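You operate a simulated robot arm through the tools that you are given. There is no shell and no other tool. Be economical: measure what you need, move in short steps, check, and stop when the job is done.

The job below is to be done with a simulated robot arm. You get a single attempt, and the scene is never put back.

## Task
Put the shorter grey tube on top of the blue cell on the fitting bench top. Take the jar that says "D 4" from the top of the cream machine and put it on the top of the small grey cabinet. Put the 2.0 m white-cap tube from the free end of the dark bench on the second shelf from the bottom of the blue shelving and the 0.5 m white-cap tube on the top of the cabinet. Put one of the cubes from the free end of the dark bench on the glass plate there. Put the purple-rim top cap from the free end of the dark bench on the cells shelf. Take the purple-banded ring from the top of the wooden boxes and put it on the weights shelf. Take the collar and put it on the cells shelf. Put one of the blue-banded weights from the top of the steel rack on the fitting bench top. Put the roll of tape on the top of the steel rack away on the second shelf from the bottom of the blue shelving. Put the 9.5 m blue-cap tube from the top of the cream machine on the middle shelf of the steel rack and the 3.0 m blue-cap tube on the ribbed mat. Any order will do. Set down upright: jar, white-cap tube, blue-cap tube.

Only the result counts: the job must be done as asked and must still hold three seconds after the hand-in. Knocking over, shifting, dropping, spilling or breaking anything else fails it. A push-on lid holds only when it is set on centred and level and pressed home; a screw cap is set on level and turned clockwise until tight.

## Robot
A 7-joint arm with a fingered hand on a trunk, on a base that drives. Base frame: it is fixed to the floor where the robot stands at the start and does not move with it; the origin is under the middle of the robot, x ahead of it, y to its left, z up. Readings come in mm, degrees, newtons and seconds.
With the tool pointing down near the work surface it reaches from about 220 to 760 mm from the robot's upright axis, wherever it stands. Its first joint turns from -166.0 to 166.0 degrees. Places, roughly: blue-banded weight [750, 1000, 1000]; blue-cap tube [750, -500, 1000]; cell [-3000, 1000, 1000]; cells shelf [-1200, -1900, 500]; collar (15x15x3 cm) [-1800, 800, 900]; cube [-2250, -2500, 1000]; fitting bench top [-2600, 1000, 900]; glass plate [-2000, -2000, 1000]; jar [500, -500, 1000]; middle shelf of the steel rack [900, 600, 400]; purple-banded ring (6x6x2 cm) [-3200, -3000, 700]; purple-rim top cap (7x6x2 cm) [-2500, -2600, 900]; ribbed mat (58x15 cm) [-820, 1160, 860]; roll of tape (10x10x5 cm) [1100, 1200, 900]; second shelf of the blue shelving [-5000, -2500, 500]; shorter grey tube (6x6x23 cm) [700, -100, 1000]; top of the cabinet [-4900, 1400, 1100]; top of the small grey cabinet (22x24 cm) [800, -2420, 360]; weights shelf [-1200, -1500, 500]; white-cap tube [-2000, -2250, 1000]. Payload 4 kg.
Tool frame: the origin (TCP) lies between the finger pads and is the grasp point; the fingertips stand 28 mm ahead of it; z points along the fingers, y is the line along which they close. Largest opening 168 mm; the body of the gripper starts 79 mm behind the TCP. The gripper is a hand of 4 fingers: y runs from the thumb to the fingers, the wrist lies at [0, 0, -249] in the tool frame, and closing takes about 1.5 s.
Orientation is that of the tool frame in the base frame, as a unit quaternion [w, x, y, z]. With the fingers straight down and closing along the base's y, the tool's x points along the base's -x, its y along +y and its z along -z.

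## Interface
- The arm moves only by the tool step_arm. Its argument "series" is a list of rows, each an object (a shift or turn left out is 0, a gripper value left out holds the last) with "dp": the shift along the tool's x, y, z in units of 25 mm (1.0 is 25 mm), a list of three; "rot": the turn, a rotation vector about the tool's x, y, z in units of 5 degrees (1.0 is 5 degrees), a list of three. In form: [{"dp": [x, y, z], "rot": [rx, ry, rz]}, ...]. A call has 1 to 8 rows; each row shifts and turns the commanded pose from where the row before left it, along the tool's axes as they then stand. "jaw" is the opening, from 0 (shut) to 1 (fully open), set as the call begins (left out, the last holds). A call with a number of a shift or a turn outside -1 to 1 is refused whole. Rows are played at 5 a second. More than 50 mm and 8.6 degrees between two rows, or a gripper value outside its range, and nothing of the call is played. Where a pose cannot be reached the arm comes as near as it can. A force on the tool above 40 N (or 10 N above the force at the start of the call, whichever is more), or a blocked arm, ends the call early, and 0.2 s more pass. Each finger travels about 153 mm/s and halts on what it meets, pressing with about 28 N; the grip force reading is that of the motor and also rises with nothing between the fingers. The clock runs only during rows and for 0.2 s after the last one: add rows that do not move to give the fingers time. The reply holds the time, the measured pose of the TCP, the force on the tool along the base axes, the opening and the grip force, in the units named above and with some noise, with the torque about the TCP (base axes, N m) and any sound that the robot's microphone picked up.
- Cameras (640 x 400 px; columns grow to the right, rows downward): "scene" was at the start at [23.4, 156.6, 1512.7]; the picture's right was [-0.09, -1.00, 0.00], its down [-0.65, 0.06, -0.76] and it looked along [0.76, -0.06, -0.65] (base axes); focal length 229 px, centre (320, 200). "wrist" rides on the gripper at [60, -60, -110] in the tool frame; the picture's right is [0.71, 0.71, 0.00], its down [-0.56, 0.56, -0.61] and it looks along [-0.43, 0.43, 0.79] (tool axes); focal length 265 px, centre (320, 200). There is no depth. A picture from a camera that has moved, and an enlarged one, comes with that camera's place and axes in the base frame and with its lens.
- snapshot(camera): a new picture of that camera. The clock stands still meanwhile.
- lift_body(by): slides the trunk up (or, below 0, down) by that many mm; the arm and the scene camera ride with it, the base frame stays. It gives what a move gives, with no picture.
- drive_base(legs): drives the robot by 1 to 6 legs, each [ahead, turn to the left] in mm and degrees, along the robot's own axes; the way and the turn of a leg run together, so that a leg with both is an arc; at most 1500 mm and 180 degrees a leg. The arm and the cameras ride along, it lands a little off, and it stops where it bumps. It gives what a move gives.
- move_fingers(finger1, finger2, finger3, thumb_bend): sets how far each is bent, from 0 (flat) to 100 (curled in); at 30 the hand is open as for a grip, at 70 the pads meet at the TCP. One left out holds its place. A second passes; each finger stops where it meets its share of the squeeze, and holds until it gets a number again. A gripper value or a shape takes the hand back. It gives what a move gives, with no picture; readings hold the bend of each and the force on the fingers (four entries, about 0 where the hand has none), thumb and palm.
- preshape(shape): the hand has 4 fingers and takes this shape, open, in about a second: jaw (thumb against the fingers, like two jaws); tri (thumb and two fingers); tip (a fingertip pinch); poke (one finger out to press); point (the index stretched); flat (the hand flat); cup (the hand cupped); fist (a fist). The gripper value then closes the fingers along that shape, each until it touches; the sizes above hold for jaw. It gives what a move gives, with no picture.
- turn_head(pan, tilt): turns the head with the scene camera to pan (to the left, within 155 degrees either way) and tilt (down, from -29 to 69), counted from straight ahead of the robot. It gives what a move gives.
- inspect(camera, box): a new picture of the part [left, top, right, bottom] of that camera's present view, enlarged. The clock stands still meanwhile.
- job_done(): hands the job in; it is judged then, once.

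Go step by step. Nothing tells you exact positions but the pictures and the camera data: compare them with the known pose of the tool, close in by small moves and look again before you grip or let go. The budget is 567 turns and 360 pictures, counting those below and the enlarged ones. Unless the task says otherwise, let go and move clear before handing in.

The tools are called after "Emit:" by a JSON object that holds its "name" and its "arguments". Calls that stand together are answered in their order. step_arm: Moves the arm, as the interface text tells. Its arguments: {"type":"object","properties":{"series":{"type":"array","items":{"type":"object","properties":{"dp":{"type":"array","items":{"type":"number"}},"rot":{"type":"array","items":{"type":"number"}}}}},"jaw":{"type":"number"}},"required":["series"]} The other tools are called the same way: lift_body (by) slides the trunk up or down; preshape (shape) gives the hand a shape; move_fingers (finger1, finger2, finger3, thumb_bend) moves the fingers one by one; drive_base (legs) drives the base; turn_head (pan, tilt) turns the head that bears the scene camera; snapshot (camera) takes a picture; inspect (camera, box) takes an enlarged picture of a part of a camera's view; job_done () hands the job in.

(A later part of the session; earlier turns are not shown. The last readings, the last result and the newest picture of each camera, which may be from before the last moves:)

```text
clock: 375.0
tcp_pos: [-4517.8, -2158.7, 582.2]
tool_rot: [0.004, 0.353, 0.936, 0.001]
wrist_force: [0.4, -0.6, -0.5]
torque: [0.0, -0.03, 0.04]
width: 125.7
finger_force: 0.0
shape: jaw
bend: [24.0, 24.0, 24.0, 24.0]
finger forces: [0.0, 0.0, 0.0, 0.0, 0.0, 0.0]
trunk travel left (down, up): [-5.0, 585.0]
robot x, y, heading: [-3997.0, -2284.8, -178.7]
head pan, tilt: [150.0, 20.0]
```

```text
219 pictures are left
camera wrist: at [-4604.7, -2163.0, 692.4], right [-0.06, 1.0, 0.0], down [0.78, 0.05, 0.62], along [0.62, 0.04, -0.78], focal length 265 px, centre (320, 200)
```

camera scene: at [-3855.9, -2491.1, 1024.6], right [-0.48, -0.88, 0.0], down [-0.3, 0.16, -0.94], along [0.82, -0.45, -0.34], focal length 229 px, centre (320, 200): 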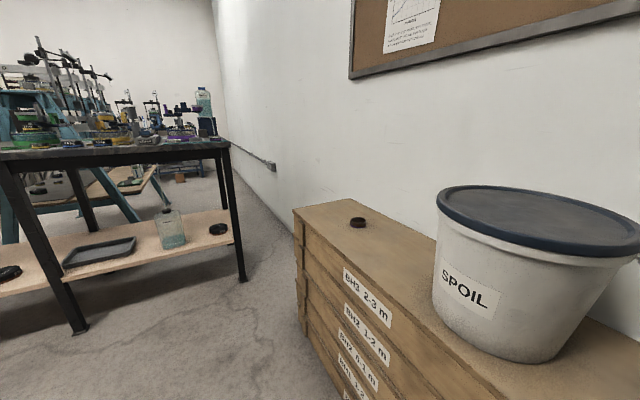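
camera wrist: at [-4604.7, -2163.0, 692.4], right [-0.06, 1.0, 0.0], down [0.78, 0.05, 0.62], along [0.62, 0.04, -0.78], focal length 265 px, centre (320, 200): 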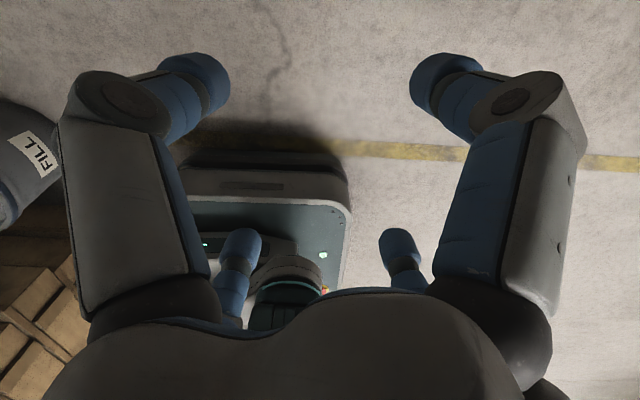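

The tool is down again. Next the ring: I raise, back up beside the boxes and turn to face them.

Emit:
{"name": "lift_body", "arguments": {"by": 390}}

Emit:
{"name": "drive_base", "arguments": {"legs": [[-874, 0], [0, 89], [150, 0]]}}

Emit:
{"name": "turn_head", "arguments": {"pan": 0, "tilt": 45}}

Emit:
{"name": "snapshot", "arguments": {"camera": "scene"}}

Emit:
{"name": "snapshot", "arguments": {"camera": "wrist"}}

```text
clock: 378.8
tcp_pos: [-4517.4, -2158.3, 974.0]
tool_rot: [0.002, 0.353, 0.936, 0.002]
wrist_force: [0.3, -0.3, 0.4]
torque: [0.01, 0.0, 0.0]
width: 125.6
finger_force: 0.0
shape: jaw
bend: [24.0, 24.0, 24.0, 24.0]
finger forces: [0.1, 0.0, 0.1, 0.0, 0.0, 0.0]
trunk travel left (down, up): [-395.0, 195.0]
robot x, y, heading: [-4003.3, -2287.0, -178.4]
head pan, tilt: [150.0, 20.0]
```

```text
clock: 388.1
tcp_pos: [-3266.2, -2930.0, 971.7]
tool_rot: [0.002, -0.403, 0.915, 0.003]
wrist_force: [0.3, 0.7, 0.3]
torque: [0.0, 0.01, 0.03]
width: 125.7
finger_force: 0.1
shape: jaw
bend: [24.0, 24.0, 24.0, 24.0]
finger forces: [0.1, 0.0, 0.0, 0.1, 0.0, 0.0]
trunk travel left (down, up): [-395.0, 195.0]
robot x, y, heading: [-3125.7, -2415.8, -89.8]
head pan, tilt: [150.0, 20.0]
```

```text
clock: 390.5
tcp_pos: [-3265.3, -2929.9, 972.2]
tool_rot: [0.002, -0.403, 0.915, 0.003]
wrist_force: [0.1, 0.6, -0.3]
torque: [-0.02, -0.03, 0.0]
width: 125.8
finger_force: 0.1
shape: jaw
bend: [24.0, 24.0, 24.0, 24.0]
finger forces: [0.0, 0.0, 0.0, 0.1, 0.0, 0.0]
trunk travel left (down, up): [-395.0, 195.0]
robot x, y, heading: [-3125.2, -2414.6, -89.8]
head pan, tilt: [0.0, 45.0]
```

```text
218 pictures are left
camera scene: at [-2965.0, -2435.3, 1376.0], right [-1.0, 0.0, 0.0], down [0.0, 0.71, -0.71], along [0.0, -0.71, -0.71], focal length 229 px, centre (320, 200)
```

scene: 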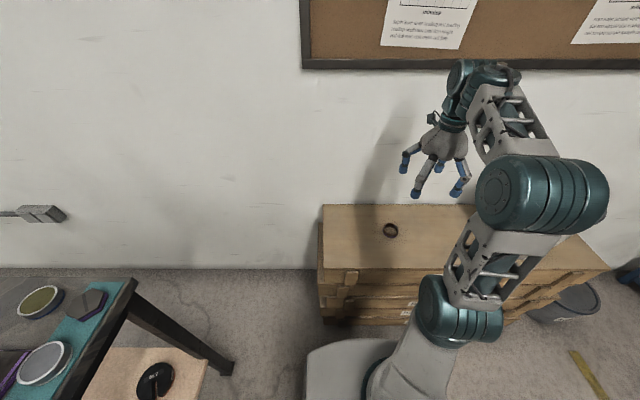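

```text
217 pictures are left
camera wrist: at [-3262.9, -3015.6, 1082.4], right [-1.0, -0.04, 0.0], down [-0.03, 0.78, 0.62], along [-0.03, 0.62, -0.79], focal length 265 px, centre (320, 200)
```

wrist: 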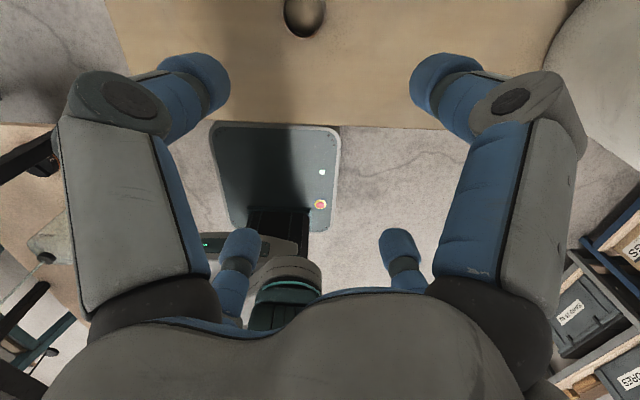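

Emit:
{"name": "step_arm", "arguments": {"series": [{"dp": [0.41, -0.72, 0]}, {"dp": [0.41, -0.72, 0]}, {"dp": [0.41, -0.72, 0]}, {"dp": [0, 0, 1]}, {"dp": [0, 0, 1]}, {"dp": [0, 0, 1]}], "jaw": 0.6}}

Emit:
{"name": "lift_body", "arguments": {"by": -140}}

Emit:
{"name": "snapshot", "arguments": {"camera": "wrist"}}

```text
clock: 391.9
tcp_pos: [-3248.6, -2988.6, 896.9]
tool_rot: [0.001, -0.403, 0.915, 0.003]
wrist_force: [-0.3, -0.5, 0.0]
torque: [0.03, 0.05, 0.0]
width: 101.2
finger_force: 0.0
shape: jaw
bend: [30.0, 30.0, 30.0, 30.0]
finger forces: [0.0, 0.0, 0.1, 0.0, 0.0, 0.1]
trunk travel left (down, up): [-395.0, 195.0]
robot x, y, heading: [-3126.2, -2413.7, -90.1]
head pan, tilt: [0.0, 45.0]
```

```text
clock: 393.6
tcp_pos: [-3247.8, -2987.9, 758.4]
tool_rot: [0.0, -0.403, 0.915, 0.003]
wrist_force: [-0.3, 0.0, -0.1]
torque: [0.02, 0.02, 0.0]
width: 101.5
finger_force: 0.1
shape: jaw
bend: [30.0, 30.0, 30.0, 30.0]
finger forces: [0.0, 0.0, 0.0, 0.1, 0.0, 0.1]
trunk travel left (down, up): [-255.0, 335.0]
robot x, y, heading: [-3126.5, -2413.2, -90.2]
head pan, tilt: [0.0, 45.0]
```

```text
216 pictures are left
camera wrist: at [-3244.8, -3073.8, 867.1], right [-1.0, -0.04, 0.0], down [-0.03, 0.78, 0.62], along [-0.03, 0.62, -0.79], focal length 265 px, centre (320, 200)
```

wrist: 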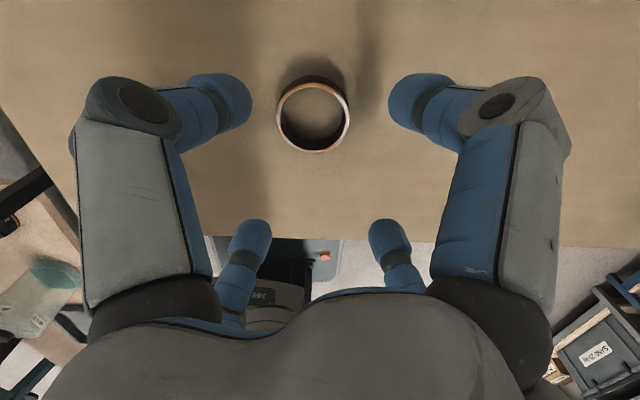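

Emit:
{"name": "step_arm", "arguments": {"series": [{"dp": [0.06, -0.38, 1]}, {"dp": [0, 0, 1]}, {"dp": [0, 0, 1]}, {"dp": [0, 0, 0.3]}, {}]}}

Emit:
{"name": "snapshot", "arguments": {"camera": "wrist"}}

Emit:
{"name": "inspect", "arguments": {"camera": "scene", "box": [350, 190, 450, 260]}}

```text
clock: 394.8
tcp_pos: [-3240.3, -2995.9, 675.2]
tool_rot: [0.001, -0.402, 0.916, 0.002]
wrist_force: [-1.2, -0.2, -0.7]
torque: [0.02, 0.03, 0.0]
width: 101.3
finger_force: 0.1
shape: jaw
bend: [30.0, 30.0, 30.0, 30.0]
finger forces: [0.0, 0.1, 0.1, 0.1, 0.0, 0.1]
trunk travel left (down, up): [-255.0, 335.0]
robot x, y, heading: [-3127.5, -2416.1, -89.9]
head pan, tilt: [0.0, 45.0]
```

```text
215 pictures are left
camera wrist: at [-3238.5, -3081.4, 784.4], right [-1.0, -0.04, 0.0], down [-0.03, 0.78, 0.62], along [-0.03, 0.62, -0.79], focal length 265 px, centre (320, 200)
```

wrist: 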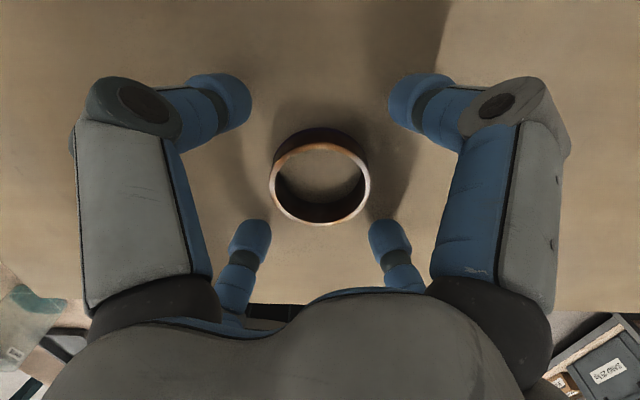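

```text
5.71 times, centred on (400, 225) of scene
camera zoom: at [-2965.0, -2435.4, 1236.0], right [-1.0, 0.0, 0.0], down [0.0, 0.71, -0.71], along [0.0, -0.71, -0.71], focal length 1307 px, centre (-137, 57)
```

zoom: 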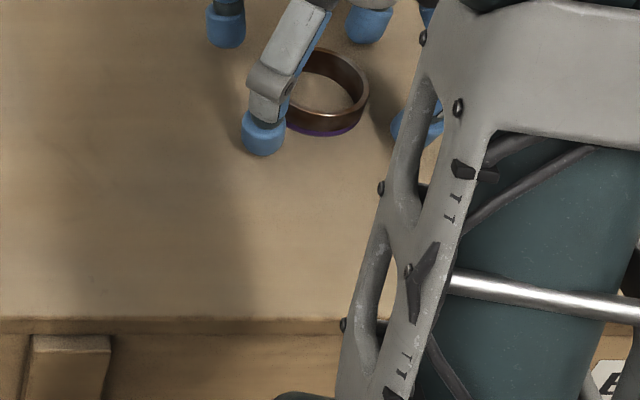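

Emit:
{"name": "step_arm", "arguments": {"series": [{"dp": [-0.12, 0.11, 0.32]}, {}]}}

Emit:
{"name": "step_arm", "arguments": {"series": [{}, {}, {}, {}, {}], "jaw": 0}}

Emit:
{"name": "snapshot", "arguments": {"camera": "wrist"}}

```text
clock: 395.4
tcp_pos: [-3241.0, -2991.4, 668.5]
tool_rot: [0.0, -0.403, 0.915, 0.001]
wrist_force: [-0.3, -3.2, 15.1]
torque: [-0.3, -0.1, 0.0]
width: 101.1
finger_force: 0.1
shape: jaw
bend: [29.0, 30.0, 29.0, 29.0]
finger forces: [3.5, 2.5, 2.7, 0.0, 6.3, 0.1]
trunk travel left (down, up): [-255.0, 335.0]
robot x, y, heading: [-3124.8, -2414.7, -90.2]
head pan, tilt: [0.0, 45.0]
```

```text
clock: 396.6
tcp_pos: [-3239.9, -2990.8, 668.1]
tool_rot: [0.0, -0.403, 0.915, 0.002]
wrist_force: [5.1, -3.2, 19.7]
torque: [-0.42, -0.55, 0.02]
width: 59.3
finger_force: 27.8
shape: jaw
bend: [81.0, 81.0, 81.0, 42.0]
finger forces: [23.8, 22.7, 24.6, 0.0, 35.1, 0.0]
trunk travel left (down, up): [-255.0, 335.0]
robot x, y, heading: [-3126.0, -2416.5, -89.7]
head pan, tilt: [0.0, 45.0]
```

```text
213 pictures are left
camera wrist: at [-3237.5, -3076.0, 777.9], right [-1.0, -0.05, 0.0], down [-0.04, 0.79, 0.62], along [-0.03, 0.62, -0.79], focal length 265 px, centre (320, 200)
```

wrist: 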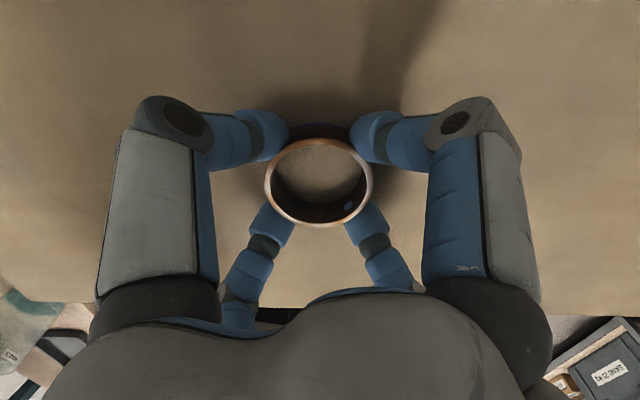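

The ring is gripped. I lift it and drive round to the front of the loading frame.

Emit:
{"name": "lift_body", "arguments": {"by": 250}}

Emit:
{"name": "snapshot", "arguments": {"camera": "wrist"}}

Emit:
{"name": "drive_base", "arguments": {"legs": [[-1500, 0], [-350, 0], [0, 90], [1500, 0], [580, 0]]}}

Emit:
{"name": "turn_head", "arguments": {"pan": -70, "tilt": 35}}

Emit:
{"name": "snapshot", "arguments": {"camera": "scene"}}

```text
clock: 399.1
tcp_pos: [-3241.4, -2991.0, 917.3]
tool_rot: [0.002, -0.403, 0.915, 0.003]
wrist_force: [0.3, -0.5, -1.5]
torque: [0.0, 0.01, 0.0]
width: 58.4
finger_force: 27.8
shape: jaw
bend: [81.0, 81.0, 81.0, 43.0]
finger forces: [23.3, 23.2, 23.6, 0.0, 23.3, 0.0]
trunk travel left (down, up): [-505.0, 85.0]
robot x, y, heading: [-3126.3, -2414.3, -89.9]
head pan, tilt: [0.0, 45.0]
```

```text
212 pictures are left
camera wrist: at [-3238.6, -3076.6, 1026.5], right [-1.0, -0.04, 0.0], down [-0.03, 0.78, 0.62], along [-0.03, 0.62, -0.79], focal length 265 px, centre (320, 200)
```

wrist: 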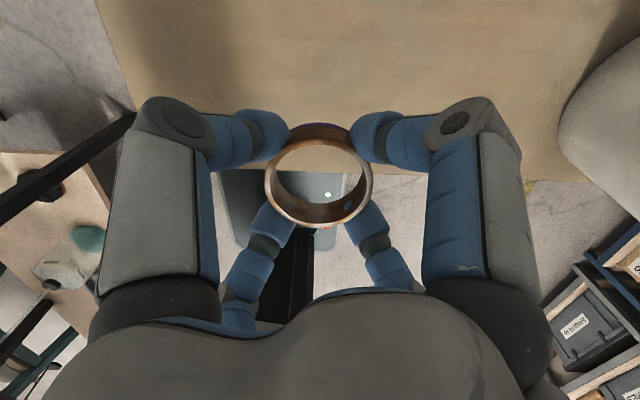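

```text
clock: 422.2
tcp_pos: [-470.9, -644.2, 917.4]
tool_rot: [0.002, 0.933, -0.359, -0.003]
wrist_force: [0.4, -0.1, -1.2]
torque: [-0.02, -0.05, 0.03]
width: 58.2
finger_force: 27.8
shape: jaw
bend: [81.0, 81.0, 81.0, 43.0]
finger forces: [23.3, 22.4, 23.3, 0.0, 23.2, 0.0]
trunk travel left (down, up): [-505.0, 85.0]
robot x, y, heading: [-1046.2, -532.4, 0.6]
head pan, tilt: [0.0, 45.0]
```

```text
clock: 423.6
tcp_pos: [-472.6, -642.5, 917.4]
tool_rot: [0.0, 0.933, -0.359, -0.003]
wrist_force: [0.1, 0.8, -1.0]
torque: [-0.04, 0.0, -0.01]
width: 57.8
finger_force: 28.3
shape: jaw
bend: [81.0, 81.0, 81.0, 43.0]
finger forces: [23.4, 22.5, 23.3, 0.1, 23.2, 0.0]
trunk travel left (down, up): [-505.0, 85.0]
robot x, y, heading: [-1048.1, -529.4, 0.4]
head pan, tilt: [-70.0, 35.0]
```

```text
211 pictures are left
camera scene: at [-1079.6, -451.4, 1500.8], right [-0.94, -0.35, 0.0], down [-0.2, 0.54, -0.82], along [0.29, -0.77, -0.57], focal length 229 px, centre (320, 200)
```

scene: 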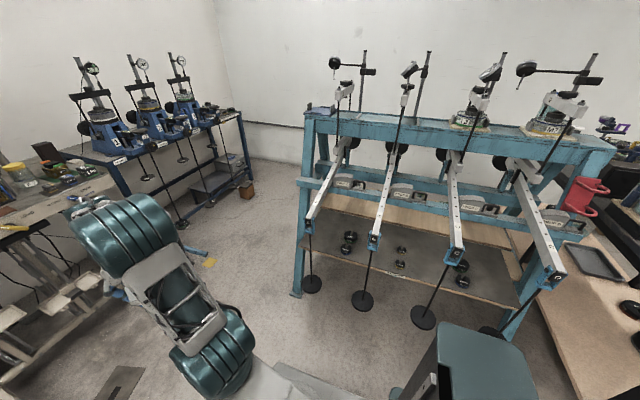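

Emit:
{"name": "inspect", "arguments": {"camera": "scene", "box": [285, 150, 445, 330]}}

```text
2.22 times, centred on (365, 240) of scene
camera zoom: at [-1079.6, -451.4, 1500.8], right [-0.94, -0.35, 0.0], down [-0.2, 0.54, -0.82], along [0.29, -0.77, -0.57], focal length 508 px, centre (220, 111)
```

zoom: 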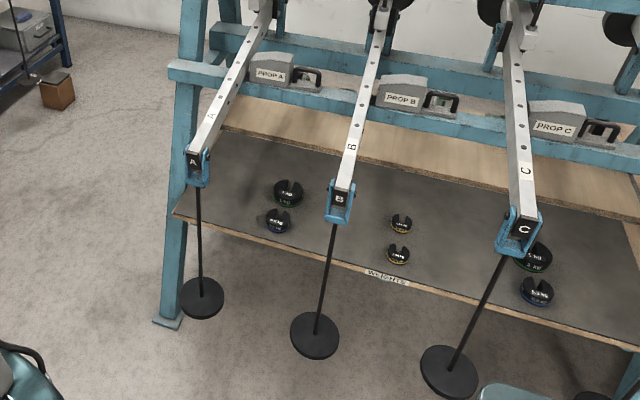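

Rods hang at x −778 and −1050, y ≈ −1150; weights sit in mid-bay. I'll set the ring at about (−985, −1350) on the grey board, entering between rods A and B. I first manoeuvre with clearance.

Emit:
{"name": "drive_base", "arguments": {"legs": [[246, 0], [0, 90], [200, 0], [0, -180]]}}

Emit:
{"name": "lift_body", "arguments": {"by": -330}}

Emit:
{"name": "turn_head", "arguments": {"pan": 0, "tilt": 25}}

Emit:
{"name": "snapshot", "arguments": {"camera": "scene"}}

```text
clock: 437.7
tcp_pos: [-906.6, -909.7, 918.1]
tool_rot: [0.002, -0.415, 0.91, 0.002]
wrist_force: [-1.0, -0.1, -1.0]
torque: [0.0, 0.04, -0.02]
width: 57.5
finger_force: 27.9
shape: jaw
bend: [81.0, 81.0, 81.0, 43.0]
finger forces: [23.4, 21.6, 22.4, 0.1, 23.4, 0.1]
trunk travel left (down, up): [-505.0, 85.0]
robot x, y, heading: [-810.9, -328.4, -88.2]
head pan, tilt: [-70.0, 35.0]
```

```text
clock: 441.0
tcp_pos: [-907.2, -909.4, 586.6]
tool_rot: [0.002, -0.415, 0.91, 0.003]
wrist_force: [-0.2, 0.3, -1.5]
torque: [-0.02, -0.02, 0.03]
width: 57.4
finger_force: 28.3
shape: jaw
bend: [81.0, 81.0, 81.0, 43.0]
finger forces: [23.4, 21.6, 22.3, 0.0, 23.3, 0.1]
trunk travel left (down, up): [-175.0, 415.0]
robot x, y, heading: [-809.4, -333.5, -88.0]
head pan, tilt: [-70.0, 35.0]
```

```text
clock: 442.4
tcp_pos: [-906.9, -910.1, 588.5]
tool_rot: [0.001, -0.416, 0.91, 0.002]
wrist_force: [0.7, 0.0, -1.9]
torque: [0.0, 0.03, 0.01]
width: 57.8
finger_force: 28.7
shape: jaw
bend: [81.0, 81.0, 81.0, 43.0]
finger forces: [23.5, 21.6, 22.4, 0.0, 23.4, 0.0]
trunk travel left (down, up): [-175.0, 415.0]
robot x, y, heading: [-811.5, -332.7, -88.4]
head pan, tilt: [0.0, 25.0]
```

```text
209 pictures are left
camera scene: at [-645.6, -357.0, 1186.5], right [-1.0, -0.03, 0.0], down [-0.01, 0.42, -0.91], along [0.03, -0.91, -0.42], focal length 229 px, centre (320, 200)
```

scene: 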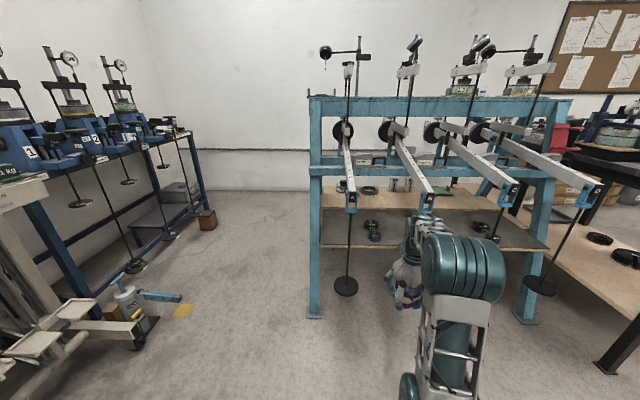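

Emit:
{"name": "drive_base", "arguments": {"legs": [[380, 0]]}}

Emit:
{"name": "snapshot", "arguments": {"camera": "wrist"}}

Emit:
{"name": "turn_head", "arguments": {"pan": -15, "tilt": 40}}

Emit:
{"name": "snapshot", "arguments": {"camera": "scene"}}

```text
clock: 444.8
tcp_pos: [-890.5, -1285.8, 587.4]
tool_rot: [0.002, -0.418, 0.908, 0.003]
wrist_force: [-0.2, 0.5, -1.3]
torque: [0.01, -0.04, 0.01]
width: 57.6
finger_force: 28.5
shape: jaw
bend: [81.0, 81.0, 81.0, 43.0]
finger forces: [23.4, 21.5, 22.5, 0.0, 23.3, 0.0]
trunk travel left (down, up): [-175.0, 415.0]
robot x, y, heading: [-796.1, -708.8, -87.9]
head pan, tilt: [0.0, 25.0]
```

```text
208 pictures are left
camera wrist: at [-885.0, -1372.2, 696.6], right [-1.0, -0.08, 0.0], down [-0.06, 0.78, 0.62], along [-0.05, 0.62, -0.79], focal length 265 px, centre (320, 200)
```

wrist: 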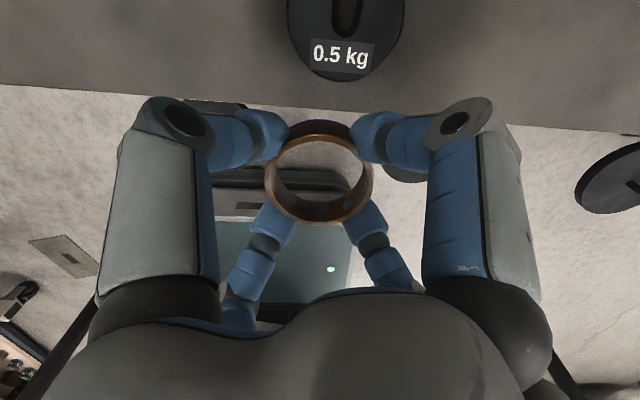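

```text
clock: 445.5
tcp_pos: [-890.9, -1286.0, 587.0]
tool_rot: [0.002, -0.418, 0.909, 0.003]
wrist_force: [-0.3, 0.3, -0.5]
torque: [0.02, -0.02, -0.01]
width: 57.6
finger_force: 28.0
shape: jaw
bend: [81.0, 81.0, 81.0, 43.0]
finger forces: [23.4, 21.5, 22.5, 0.1, 23.4, 0.0]
trunk travel left (down, up): [-175.0, 415.0]
robot x, y, heading: [-796.7, -705.1, -87.8]
head pan, tilt: [-15.0, 40.0]
```

```text
207 pictures are left
camera scene: at [-655.2, -723.9, 1163.3], right [-0.97, 0.22, 0.0], down [0.14, 0.63, -0.77], along [-0.17, -0.75, -0.64], focal length 229 px, centre (320, 200)
```

scene: 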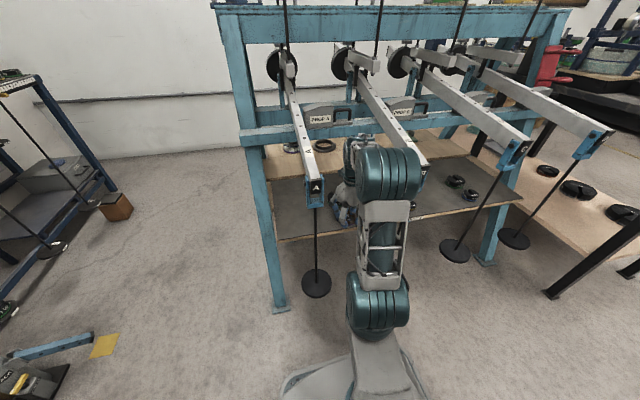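

I shift sideways between the levers in small stages, lowering as I go.

Emit:
{"name": "step_arm", "arguments": {"series": [{"dp": [0.81, 0.536, 0]}, {"dp": [0.81, 0.536, 0]}, {"dp": [0.81, 0.536, 0]}]}}

Emit:
{"name": "lift_body", "arguments": {"by": -25}}

Emit:
{"name": "snapshot", "arguments": {"camera": "wrist"}}

Emit:
{"name": "snapshot", "arguments": {"camera": "scene"}}

```text
clock: 446.3
tcp_pos: [-959.8, -1306.1, 588.4]
tool_rot: [0.001, -0.417, 0.909, 0.002]
wrist_force: [0.3, 0.2, -0.5]
torque: [0.0, -0.03, 0.01]
width: 57.5
finger_force: 27.7
shape: jaw
bend: [81.0, 81.0, 81.0, 43.0]
finger forces: [23.4, 21.6, 22.5, 0.0, 23.2, 0.1]
trunk travel left (down, up): [-175.0, 415.0]
robot x, y, heading: [-799.4, -708.4, -87.9]
head pan, tilt: [-15.0, 40.0]
```

```text
clock: 447.1
tcp_pos: [-960.2, -1306.7, 562.4]
tool_rot: [0.001, -0.418, 0.908, 0.003]
wrist_force: [-0.6, 0.2, -1.2]
torque: [0.0, 0.01, -0.01]
width: 57.9
finger_force: 27.7
shape: jaw
bend: [81.0, 81.0, 81.0, 43.0]
finger forces: [23.3, 21.6, 22.5, 0.0, 23.2, 0.1]
trunk travel left (down, up): [-150.0, 440.0]
robot x, y, heading: [-798.4, -708.9, -88.1]
head pan, tilt: [-15.0, 40.0]
```

```text
206 pictures are left
camera wrist: at [-954.6, -1391.8, 672.2], right [-1.0, -0.08, 0.0], down [-0.06, 0.78, 0.62], along [-0.05, 0.62, -0.79], focal length 265 px, centre (320, 200)
```

wrist: 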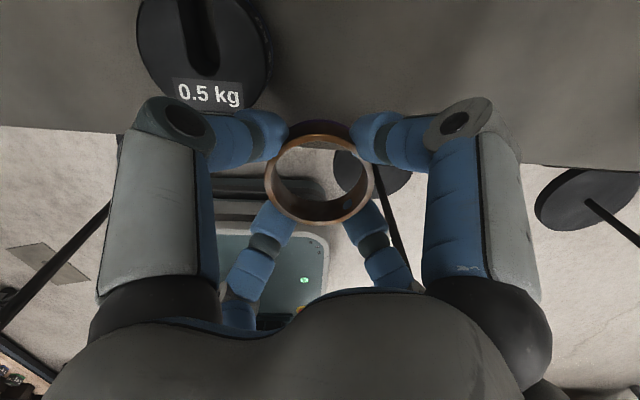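

```text
205 pictures are left
camera scene: at [-655.3, -723.8, 1138.2], right [-0.97, 0.22, 0.0], down [0.14, 0.63, -0.77], along [-0.17, -0.75, -0.64], focal length 229 px, centre (320, 200)
```

scene: 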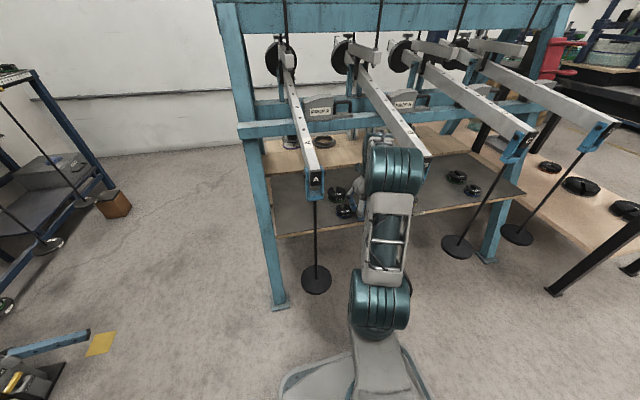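

Emit:
{"name": "step_arm", "arguments": {"series": [{"dp": [0.98, -0.19, 0]}, {"dp": [0.98, -0.19, 0]}, {}]}}

Emit:
{"name": "lift_body", "arguments": {"by": -20}}

Emit:
{"name": "snapshot", "arguments": {"camera": "wrist"}}

Emit:
{"name": "inspect", "arguments": {"camera": "scene", "box": [300, 120, 460, 220]}}

```text
clock: 447.9
tcp_pos: [-985.2, -1350.6, 562.7]
tool_rot: [0.002, -0.418, 0.909, 0.003]
wrist_force: [0.4, 0.2, -0.6]
torque: [-0.01, -0.01, 0.01]
width: 57.7
finger_force: 28.2
shape: jaw
bend: [81.0, 81.0, 81.0, 43.0]
finger forces: [23.4, 21.6, 22.6, 0.0, 23.1, 0.0]
trunk travel left (down, up): [-150.0, 440.0]
robot x, y, heading: [-798.6, -705.8, -87.8]
head pan, tilt: [-15.0, 40.0]
```

```text
clock: 448.5
tcp_pos: [-985.5, -1349.5, 541.1]
tool_rot: [0.003, -0.417, 0.909, 0.002]
wrist_force: [0.5, 0.2, -0.7]
torque: [0.0, -0.02, -0.01]
width: 57.6
finger_force: 28.2
shape: jaw
bend: [81.0, 81.0, 81.0, 43.0]
finger forces: [23.4, 21.6, 22.6, 0.1, 23.1, 0.0]
trunk travel left (down, up): [-130.0, 460.0]
robot x, y, heading: [-799.0, -705.3, -87.8]
head pan, tilt: [-15.0, 40.0]
```

```text
204 pictures are left
camera wrist: at [-978.7, -1436.1, 651.4], right [-1.0, -0.08, 0.0], down [-0.06, 0.78, 0.62], along [-0.05, 0.62, -0.79], focal length 265 px, centre (320, 200)
```

wrist: 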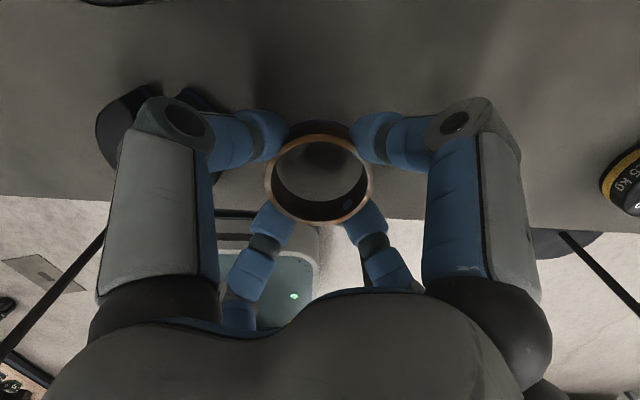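

```text
4.00 times, centred on (380, 170) of scene
camera zoom: at [-655.3, -723.8, 1118.2], right [-0.97, 0.22, 0.0], down [0.14, 0.63, -0.77], along [-0.17, -0.75, -0.64], focal length 915 px, centre (80, 320)
```

zoom: 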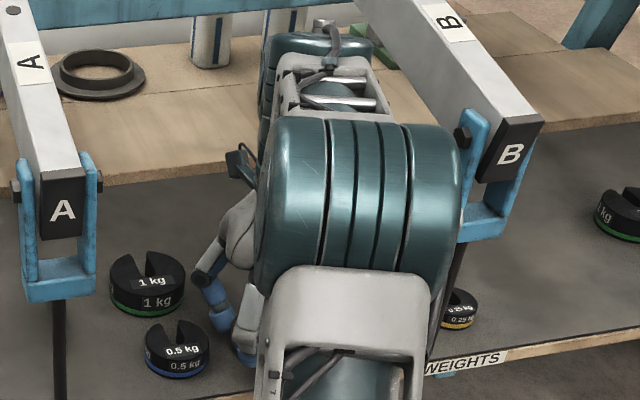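

Emit:
{"name": "step_arm", "arguments": {"series": [{"dp": [0, 0, 0.1]}, {"dp": [0, 0, 0.1]}, {}]}}

Emit:
{"name": "step_arm", "arguments": {"series": [{"dp": [0, 0, 0.08]}, {}]}}

```text
clock: 449.3
tcp_pos: [-984.4, -1350.0, 536.0]
tool_rot: [0.002, -0.418, 0.909, 0.003]
wrist_force: [-0.6, 0.9, -0.6]
torque: [0.0, -0.03, -0.02]
width: 57.8
finger_force: 28.0
shape: jaw
bend: [81.0, 81.0, 81.0, 43.0]
finger forces: [23.4, 21.6, 22.5, 0.1, 23.1, 0.1]
trunk travel left (down, up): [-130.0, 460.0]
robot x, y, heading: [-795.4, -710.3, -88.1]
head pan, tilt: [-15.0, 40.0]
```

```text
clock: 449.9
tcp_pos: [-984.9, -1349.9, 534.5]
tool_rot: [0.002, -0.418, 0.908, 0.003]
wrist_force: [-0.9, 0.9, -1.0]
torque: [0.03, -0.01, 0.0]
width: 57.4
finger_force: 27.8
shape: jaw
bend: [81.0, 81.0, 81.0, 43.0]
finger forces: [23.4, 21.6, 22.6, 0.0, 23.1, 0.0]
trunk travel left (down, up): [-130.0, 460.0]
robot x, y, heading: [-795.8, -707.5, -88.1]
head pan, tilt: [-15.0, 40.0]
```

Emit:
{"name": "step_arm", "arguments": {"series": [{"dp": [0, 0, 0.08]}, {}]}}

Emit:
{"name": "step_arm", "arguments": {"series": [{"dp": [0, 0, 0.08]}, {}]}}

Emit:
{"name": "step_arm", "arguments": {"series": [{"dp": [0, 0, 0.08]}, {}]}}

```text
clock: 450.5
tcp_pos: [-983.9, -1350.7, 532.6]
tool_rot: [0.001, -0.418, 0.909, 0.003]
wrist_force: [0.1, 1.4, -1.1]
torque: [-0.03, -0.01, 0.02]
width: 57.5
finger_force: 28.0
shape: jaw
bend: [81.0, 81.0, 81.0, 43.0]
finger forces: [23.4, 21.6, 22.6, 0.0, 23.1, 0.0]
trunk travel left (down, up): [-130.0, 460.0]
robot x, y, heading: [-798.5, -710.4, -87.8]
head pan, tilt: [-15.0, 40.0]
```

```text
clock: 451.1
tcp_pos: [-983.1, -1350.1, 532.0]
tool_rot: [0.002, -0.419, 0.908, 0.002]
wrist_force: [-0.7, 0.3, -1.3]
torque: [0.01, 0.01, -0.01]
width: 57.8
finger_force: 28.4
shape: jaw
bend: [81.0, 81.0, 81.0, 43.0]
finger forces: [23.3, 21.5, 22.6, 0.0, 23.1, 0.1]
trunk travel left (down, up): [-130.0, 460.0]
robot x, y, heading: [-793.4, -710.7, -87.7]
head pan, tilt: [-15.0, 40.0]
```

```text
clock: 451.7
tcp_pos: [-984.4, -1350.7, 528.9]
tool_rot: [0.002, -0.418, 0.908, 0.002]
wrist_force: [0.9, 0.0, -1.5]
torque: [0.01, 0.02, 0.02]
width: 57.6
finger_force: 27.8
shape: jaw
bend: [81.0, 81.0, 81.0, 43.0]
finger forces: [23.4, 21.6, 22.6, 0.0, 23.1, 0.1]
trunk travel left (down, up): [-130.0, 460.0]
robot x, y, heading: [-799.2, -708.3, -87.9]
head pan, tilt: [-15.0, 40.0]
```

Emit:
{"name": "step_arm", "arguments": {"series": [{"dp": [0, 0, 0.1]}, {}]}}

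Emit:
{"name": "step_arm", "arguments": {"series": [{"dp": [0, 0, 0.1]}, {}]}}

Emit:
{"name": "snapshot", "arguments": {"camera": "wrist"}}

```text
clock: 452.3
tcp_pos: [-984.7, -1351.1, 527.7]
tool_rot: [0.0, -0.418, 0.908, 0.002]
wrist_force: [0.0, -0.7, 12.1]
torque: [-0.29, -0.36, 0.02]
width: 57.9
finger_force: 27.9
shape: jaw
bend: [81.0, 81.0, 81.0, 43.0]
finger forces: [23.7, 21.9, 22.5, 0.1, 35.1, 0.1]
trunk travel left (down, up): [-130.0, 460.0]
robot x, y, heading: [-796.2, -706.6, -87.9]
head pan, tilt: [-15.0, 40.0]
```

```text
clock: 452.9
tcp_pos: [-983.9, -1349.7, 527.2]
tool_rot: [-0.003, -0.418, 0.909, -0.001]
wrist_force: [1.6, -2.4, 33.0]
torque: [-0.56, -0.88, 0.03]
width: 58.3
finger_force: 28.0
shape: jaw
bend: [81.0, 81.0, 81.0, 43.0]
finger forces: [25.1, 22.9, 23.8, 0.0, 50.6, 0.0]
trunk travel left (down, up): [-130.0, 460.0]
robot x, y, heading: [-794.8, -708.4, -88.1]
head pan, tilt: [-15.0, 40.0]
```

```text
202 pictures are left
camera wrist: at [-977.9, -1435.3, 637.6], right [-1.0, -0.08, 0.0], down [-0.06, 0.79, 0.61], along [-0.05, 0.61, -0.79], focal length 265 px, centre (320, 200)
```

wrist: 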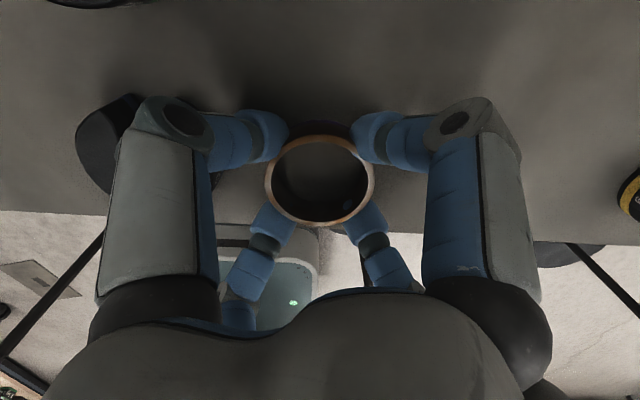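

The ring rests on the board. I release and retrace my way out.

Emit:
{"name": "step_arm", "arguments": {"series": [{"dp": [0, 0, -0.16]}, {}]}}

Emit:
{"name": "step_arm", "arguments": {"series": [{}, {}, {}, {"dp": [0, 0, -0.5]}, {"dp": [0, 0, -1]}], "jaw": 0.48}}

Emit:
{"name": "snapshot", "arguments": {"camera": "wrist"}}

```text
clock: 453.5
tcp_pos: [-984.1, -1350.1, 527.3]
tool_rot: [0.0, -0.418, 0.908, 0.002]
wrist_force: [-0.4, -6.2, 14.4]
torque: [-0.58, -0.38, -0.19]
width: 58.3
finger_force: 28.0
shape: jaw
bend: [81.0, 81.0, 81.0, 43.0]
finger forces: [24.2, 21.9, 22.9, 0.1, 39.2, 0.0]
trunk travel left (down, up): [-130.0, 460.0]
robot x, y, heading: [-794.4, -708.1, -88.2]
head pan, tilt: [-15.0, 40.0]
```

```text
clock: 454.7
tcp_pos: [-983.0, -1349.7, 564.9]
tool_rot: [0.001, -0.419, 0.908, 0.004]
wrist_force: [0.1, -1.0, 0.3]
torque: [0.01, -0.01, -0.02]
width: 80.2
finger_force: 0.0
shape: jaw
bend: [35.0, 35.0, 35.0, 35.0]
finger forces: [0.1, 0.1, 0.0, 0.0, 0.0, 0.0]
trunk travel left (down, up): [-130.0, 460.0]
robot x, y, heading: [-796.9, -703.7, -88.0]
head pan, tilt: [-15.0, 40.0]
```

```text
201 pictures are left
camera wrist: at [-977.4, -1436.3, 673.5], right [-1.0, -0.08, 0.0], down [-0.06, 0.78, 0.62], along [-0.05, 0.62, -0.78], focal length 265 px, centre (320, 200)
```

wrist: 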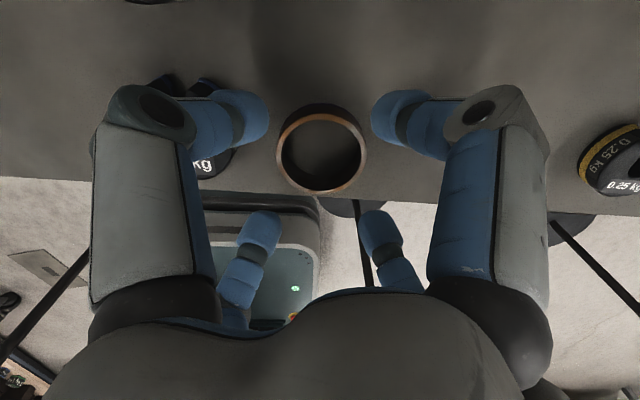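

Emit:
{"name": "step_arm", "arguments": {"series": [{"dp": [-0.98, 0.19, 0]}, {"dp": [-0.98, 0.19, 0]}, {"dp": [-0.81, -0.536, -0.3]}, {"dp": [-0.81, -0.536, -0.3]}, {"dp": [-0.81, -0.536, -0.3]}]}}

Emit:
{"name": "drive_base", "arguments": {"legs": [[-500, 0]]}}

Emit:
{"name": "turn_head", "arguments": {"pan": 0, "tilt": 30}}

Emit:
{"name": "snapshot", "arguments": {"camera": "scene"}}

```text
clock: 455.9
tcp_pos: [-888.9, -1287.3, 587.8]
tool_rot: [0.001, -0.418, 0.908, 0.002]
wrist_force: [-0.1, 0.8, -0.5]
torque: [0.0, -0.04, -0.03]
width: 79.9
finger_force: 0.1
shape: jaw
bend: [35.0, 35.0, 35.0, 35.0]
finger forces: [0.1, 0.1, 0.0, 0.0, 0.0, 0.1]
trunk travel left (down, up): [-130.0, 460.0]
robot x, y, heading: [-794.7, -708.6, -87.9]
head pan, tilt: [-15.0, 40.0]
```

```text
clock: 458.9
tcp_pos: [-906.7, -790.1, 588.4]
tool_rot: [0.001, -0.42, 0.908, 0.003]
wrist_force: [-0.7, -0.4, 0.1]
torque: [0.04, -0.01, 0.02]
width: 80.3
finger_force: 0.1
shape: jaw
bend: [35.0, 35.0, 35.0, 35.0]
finger forces: [0.0, 0.0, 0.0, 0.0, 0.1, 0.0]
trunk travel left (down, up): [-130.0, 460.0]
robot x, y, heading: [-816.8, -209.4, -87.7]
head pan, tilt: [-15.0, 40.0]
```

```text
clock: 459.6
tcp_pos: [-906.3, -790.6, 588.9]
tool_rot: [0.002, -0.42, 0.908, 0.002]
wrist_force: [0.0, 0.2, 0.2]
torque: [0.04, -0.01, 0.0]
width: 80.2
finger_force: 0.0
shape: jaw
bend: [35.0, 35.0, 35.0, 35.0]
finger forces: [0.1, 0.0, 0.1, 0.0, 0.0, 0.1]
trunk travel left (down, up): [-130.0, 460.0]
robot x, y, heading: [-816.1, -209.6, -87.5]
head pan, tilt: [0.0, 30.0]
```

```text
200 pictures are left
camera scene: at [-651.5, -233.0, 1133.5], right [-1.0, -0.04, 0.0], down [-0.02, 0.5, -0.87], along [0.03, -0.87, -0.5], focal length 229 px, centre (320, 200)
```

scene: 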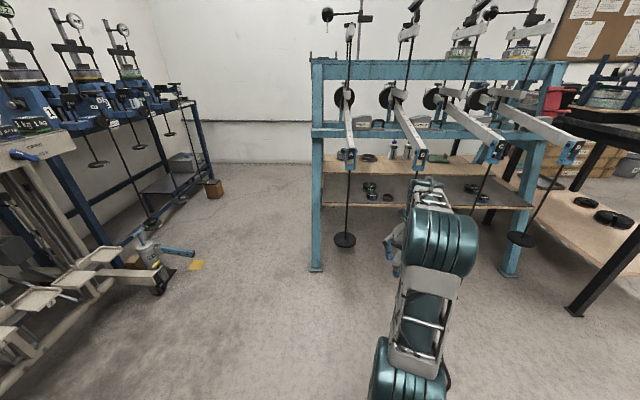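

Ring is in place. Now the cream machine: I raise the hand and drive to face it.

Emit:
{"name": "lift_body", "arguments": {"by": 400}}

Emit:
{"name": "drive_base", "arguments": {"legs": [[0, 57.5], [500, 0], [0, 30]]}}

Emit:
{"name": "turn_head", "arguments": {"pan": -5, "tilt": 30}}

Emit:
{"name": "snapshot", "arguments": {"camera": "scene"}}

Emit:
{"name": "inspect", "arguments": {"camera": "scene", "box": [280, 110, 480, 235]}}

```text
clock: 463.4
tcp_pos: [-907.3, -789.6, 988.0]
tool_rot: [0.001, -0.42, 0.908, 0.004]
wrist_force: [0.5, -0.1, -0.3]
torque: [0.02, -0.06, 0.0]
width: 80.3
finger_force: 0.0
shape: jaw
bend: [35.0, 35.0, 35.0, 35.0]
finger forces: [0.0, 0.0, 0.1, 0.0, 0.0, 0.0]
trunk travel left (down, up): [-530.0, 60.0]
robot x, y, heading: [-811.7, -206.8, -87.7]
head pan, tilt: [0.0, 30.0]
```

```text
clock: 470.3
tcp_pos: [176.4, -589.3, 989.4]
tool_rot: [0.001, 0.926, -0.378, -0.003]
wrist_force: [-0.3, -0.3, -0.4]
torque: [-0.03, -0.01, 0.01]
width: 79.9
finger_force: 0.2
shape: jaw
bend: [35.0, 35.0, 35.0, 35.0]
finger forces: [0.1, 0.0, 0.0, 0.1, 0.1, 0.0]
trunk travel left (down, up): [-530.0, 60.0]
robot x, y, heading: [-392.8, -458.0, -2.0]
head pan, tilt: [0.0, 30.0]
```

```text
clock: 471.0
tcp_pos: [176.7, -589.5, 988.8]
tool_rot: [0.0, 0.926, -0.378, -0.003]
wrist_force: [-0.5, 1.2, 0.6]
torque: [0.02, 0.03, 0.01]
width: 80.1
finger_force: 0.1
shape: jaw
bend: [35.0, 35.0, 35.0, 35.0]
finger forces: [0.1, 0.1, 0.1, 0.1, 0.0, 0.1]
trunk travel left (down, up): [-530.0, 60.0]
robot x, y, heading: [-395.1, -454.5, -1.8]
head pan, tilt: [-5.0, 30.0]
```

```text
199 pictures are left
camera scene: at [-362.0, -301.6, 1533.6], right [-0.12, -0.99, 0.0], down [-0.5, 0.06, -0.87], along [0.86, -0.1, -0.5], focal length 229 px, centre (320, 200)
```

scene: 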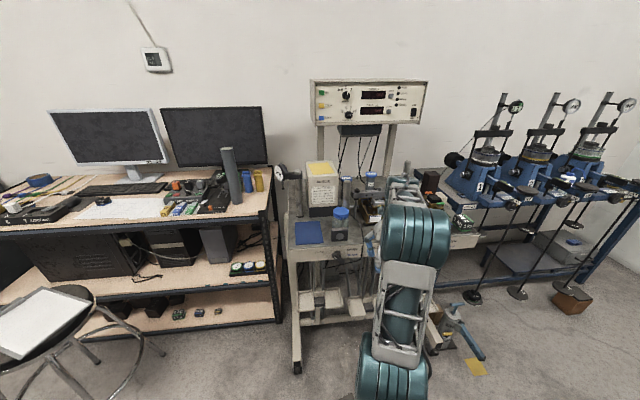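

```text
3.20 times, centred on (380, 172) of scene
camera zoom: at [-362.0, -301.6, 1533.6], right [-0.12, -0.99, 0.0], down [-0.5, 0.06, -0.87], along [0.86, -0.1, -0.5], focal length 732 px, centre (128, 288)
```

zoom: 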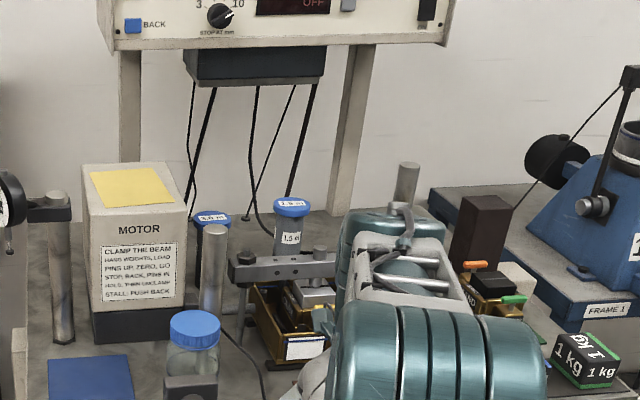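

Emit:
{"name": "inspect", "arguments": {"camera": "scene", "box": [325, 165, 395, 245]}}

```text
5.00 times, centred on (360, 205) of scene
camera zoom: at [-362.0, -301.6, 1533.6], right [-0.12, -0.99, 0.0], down [-0.5, 0.06, -0.87], along [0.86, -0.1, -0.5], focal length 1143 px, centre (120, 175)
```

zoom: 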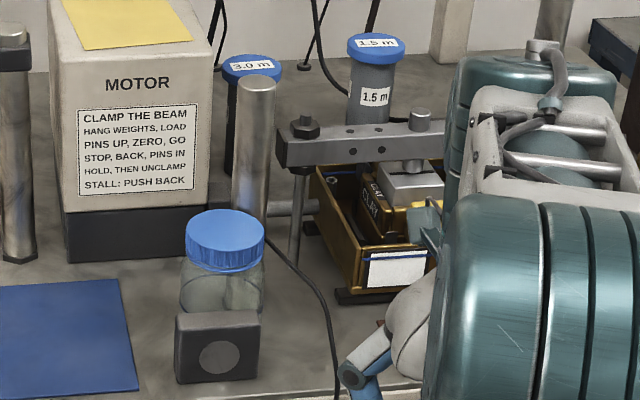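

The blue-lid jar's label isn't visible and there's a second jar with a yellow lid. I move to the right for another angle.

Emit:
{"name": "lift_body", "arguments": {"by": 60}}

Emit:
{"name": "drive_base", "arguments": {"legs": [[-100, 0], [0, -73], [450, 0], [0, 85]]}}

Emit:
{"name": "turn_head", "arguments": {"pan": 5, "tilt": 30}}

Emit:
{"name": "snapshot", "arguments": {"camera": "scene"}}

Emit:
{"name": "inspect", "arguments": {"camera": "scene", "box": [220, 120, 420, 245]}}

```text
clock: 472.0
tcp_pos: [177.5, -588.5, 1048.8]
tool_rot: [0.002, 0.926, -0.377, -0.004]
wrist_force: [-0.1, 0.2, -0.4]
torque: [-0.01, -0.02, 0.0]
width: 80.2
finger_force: 0.0
shape: jaw
bend: [35.0, 35.0, 35.0, 35.0]
finger forces: [0.0, 0.0, 0.1, 0.0, 0.0, 0.0]
trunk travel left (down, up): [-590.0, 0.0]
robot x, y, heading: [-396.4, -455.2, -1.6]
head pan, tilt: [-5.0, 30.0]
```

```text
clock: 482.3
tcp_pos: [205.1, -885.3, 1049.2]
tool_rot: [0.002, 0.963, -0.269, -0.002]
wrist_force: [-0.5, 0.0, 0.5]
torque: [-0.03, -0.02, -0.02]
width: 80.5
finger_force: 0.0
shape: jaw
bend: [35.0, 35.0, 35.0, 35.0]
finger forces: [0.0, 0.0, 0.1, 0.0, 0.0, 0.1]
trunk travel left (down, up): [-590.0, 0.0]
robot x, y, heading: [-382.8, -884.6, 11.4]
head pan, tilt: [-5.0, 30.0]
```

```text
clock: 483.0
tcp_pos: [206.0, -886.2, 1049.2]
tool_rot: [0.001, 0.963, -0.269, -0.003]
wrist_force: [-0.6, 0.0, 0.4]
torque: [0.01, -0.03, 0.01]
width: 80.1
finger_force: 0.0
shape: jaw
bend: [35.0, 35.0, 35.0, 35.0]
finger forces: [0.0, 0.0, 0.0, 0.0, 0.0, 0.0]
trunk travel left (down, up): [-590.0, 0.0]
robot x, y, heading: [-383.0, -885.9, 11.3]
head pan, tilt: [5.0, 30.0]
```

```text
196 pictures are left
camera scene: at [-386.9, -712.9, 1593.6], right [0.28, -0.96, 0.0], down [-0.48, -0.14, -0.87], along [0.83, 0.24, -0.5], focal length 229 px, centre (320, 200)
```

scene: 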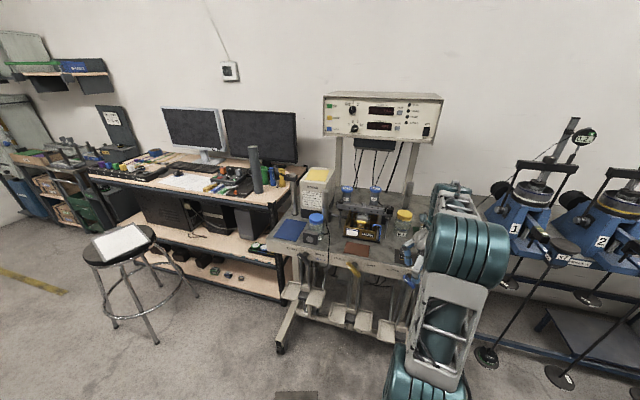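

```text
3.20 times, centred on (320, 182) of scene
camera zoom: at [-386.9, -712.9, 1593.6], right [0.28, -0.96, 0.0], down [-0.48, -0.14, -0.87], along [0.83, 0.24, -0.5], focal length 732 px, centre (320, 256)
```

zoom: 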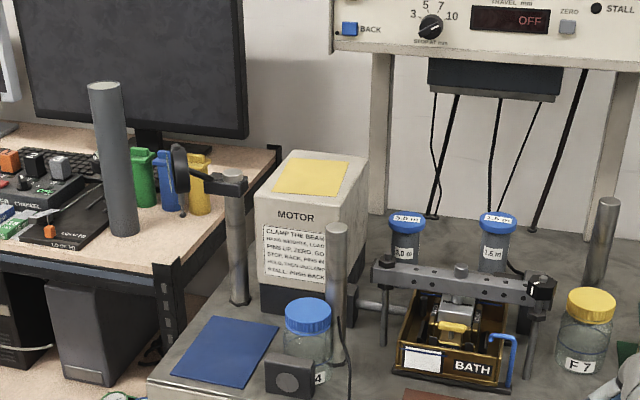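

The yellow-lid jar reads "F 7"; the blue-lid one ends in "4". I zoom on it.

Emit:
{"name": "inspect", "arguments": {"camera": "scene", "box": [285, 195, 355, 250]}}

Emit:
{"name": "inspect", "arguments": {"camera": "scene", "box": [335, 175, 425, 250]}}

```text
7.27 times, centred on (320, 222) of scene
camera zoom: at [-386.9, -712.9, 1593.6], right [0.28, -0.96, 0.0], down [-0.48, -0.14, -0.87], along [0.83, 0.24, -0.5], focal length 1663 px, centre (320, 36)
```

zoom: 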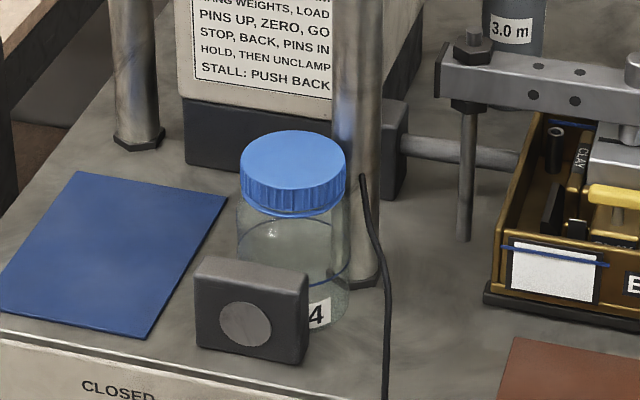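

```text
5.33 times, centred on (380, 212) of scene
camera zoom: at [-386.9, -712.9, 1593.6], right [0.28, -0.96, 0.0], down [-0.48, -0.14, -0.87], along [0.83, 0.24, -0.5], focal length 1220 px, centre (0, 133)
```

zoom: 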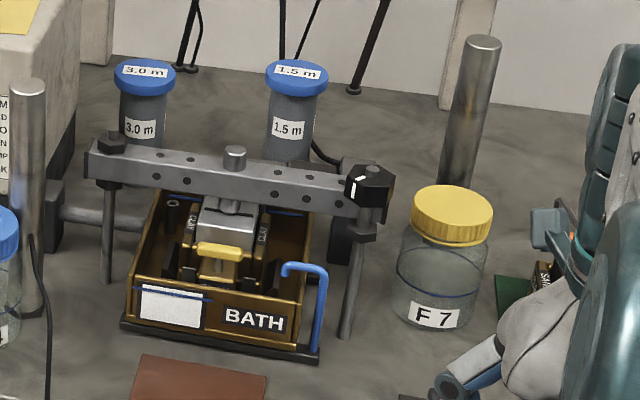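

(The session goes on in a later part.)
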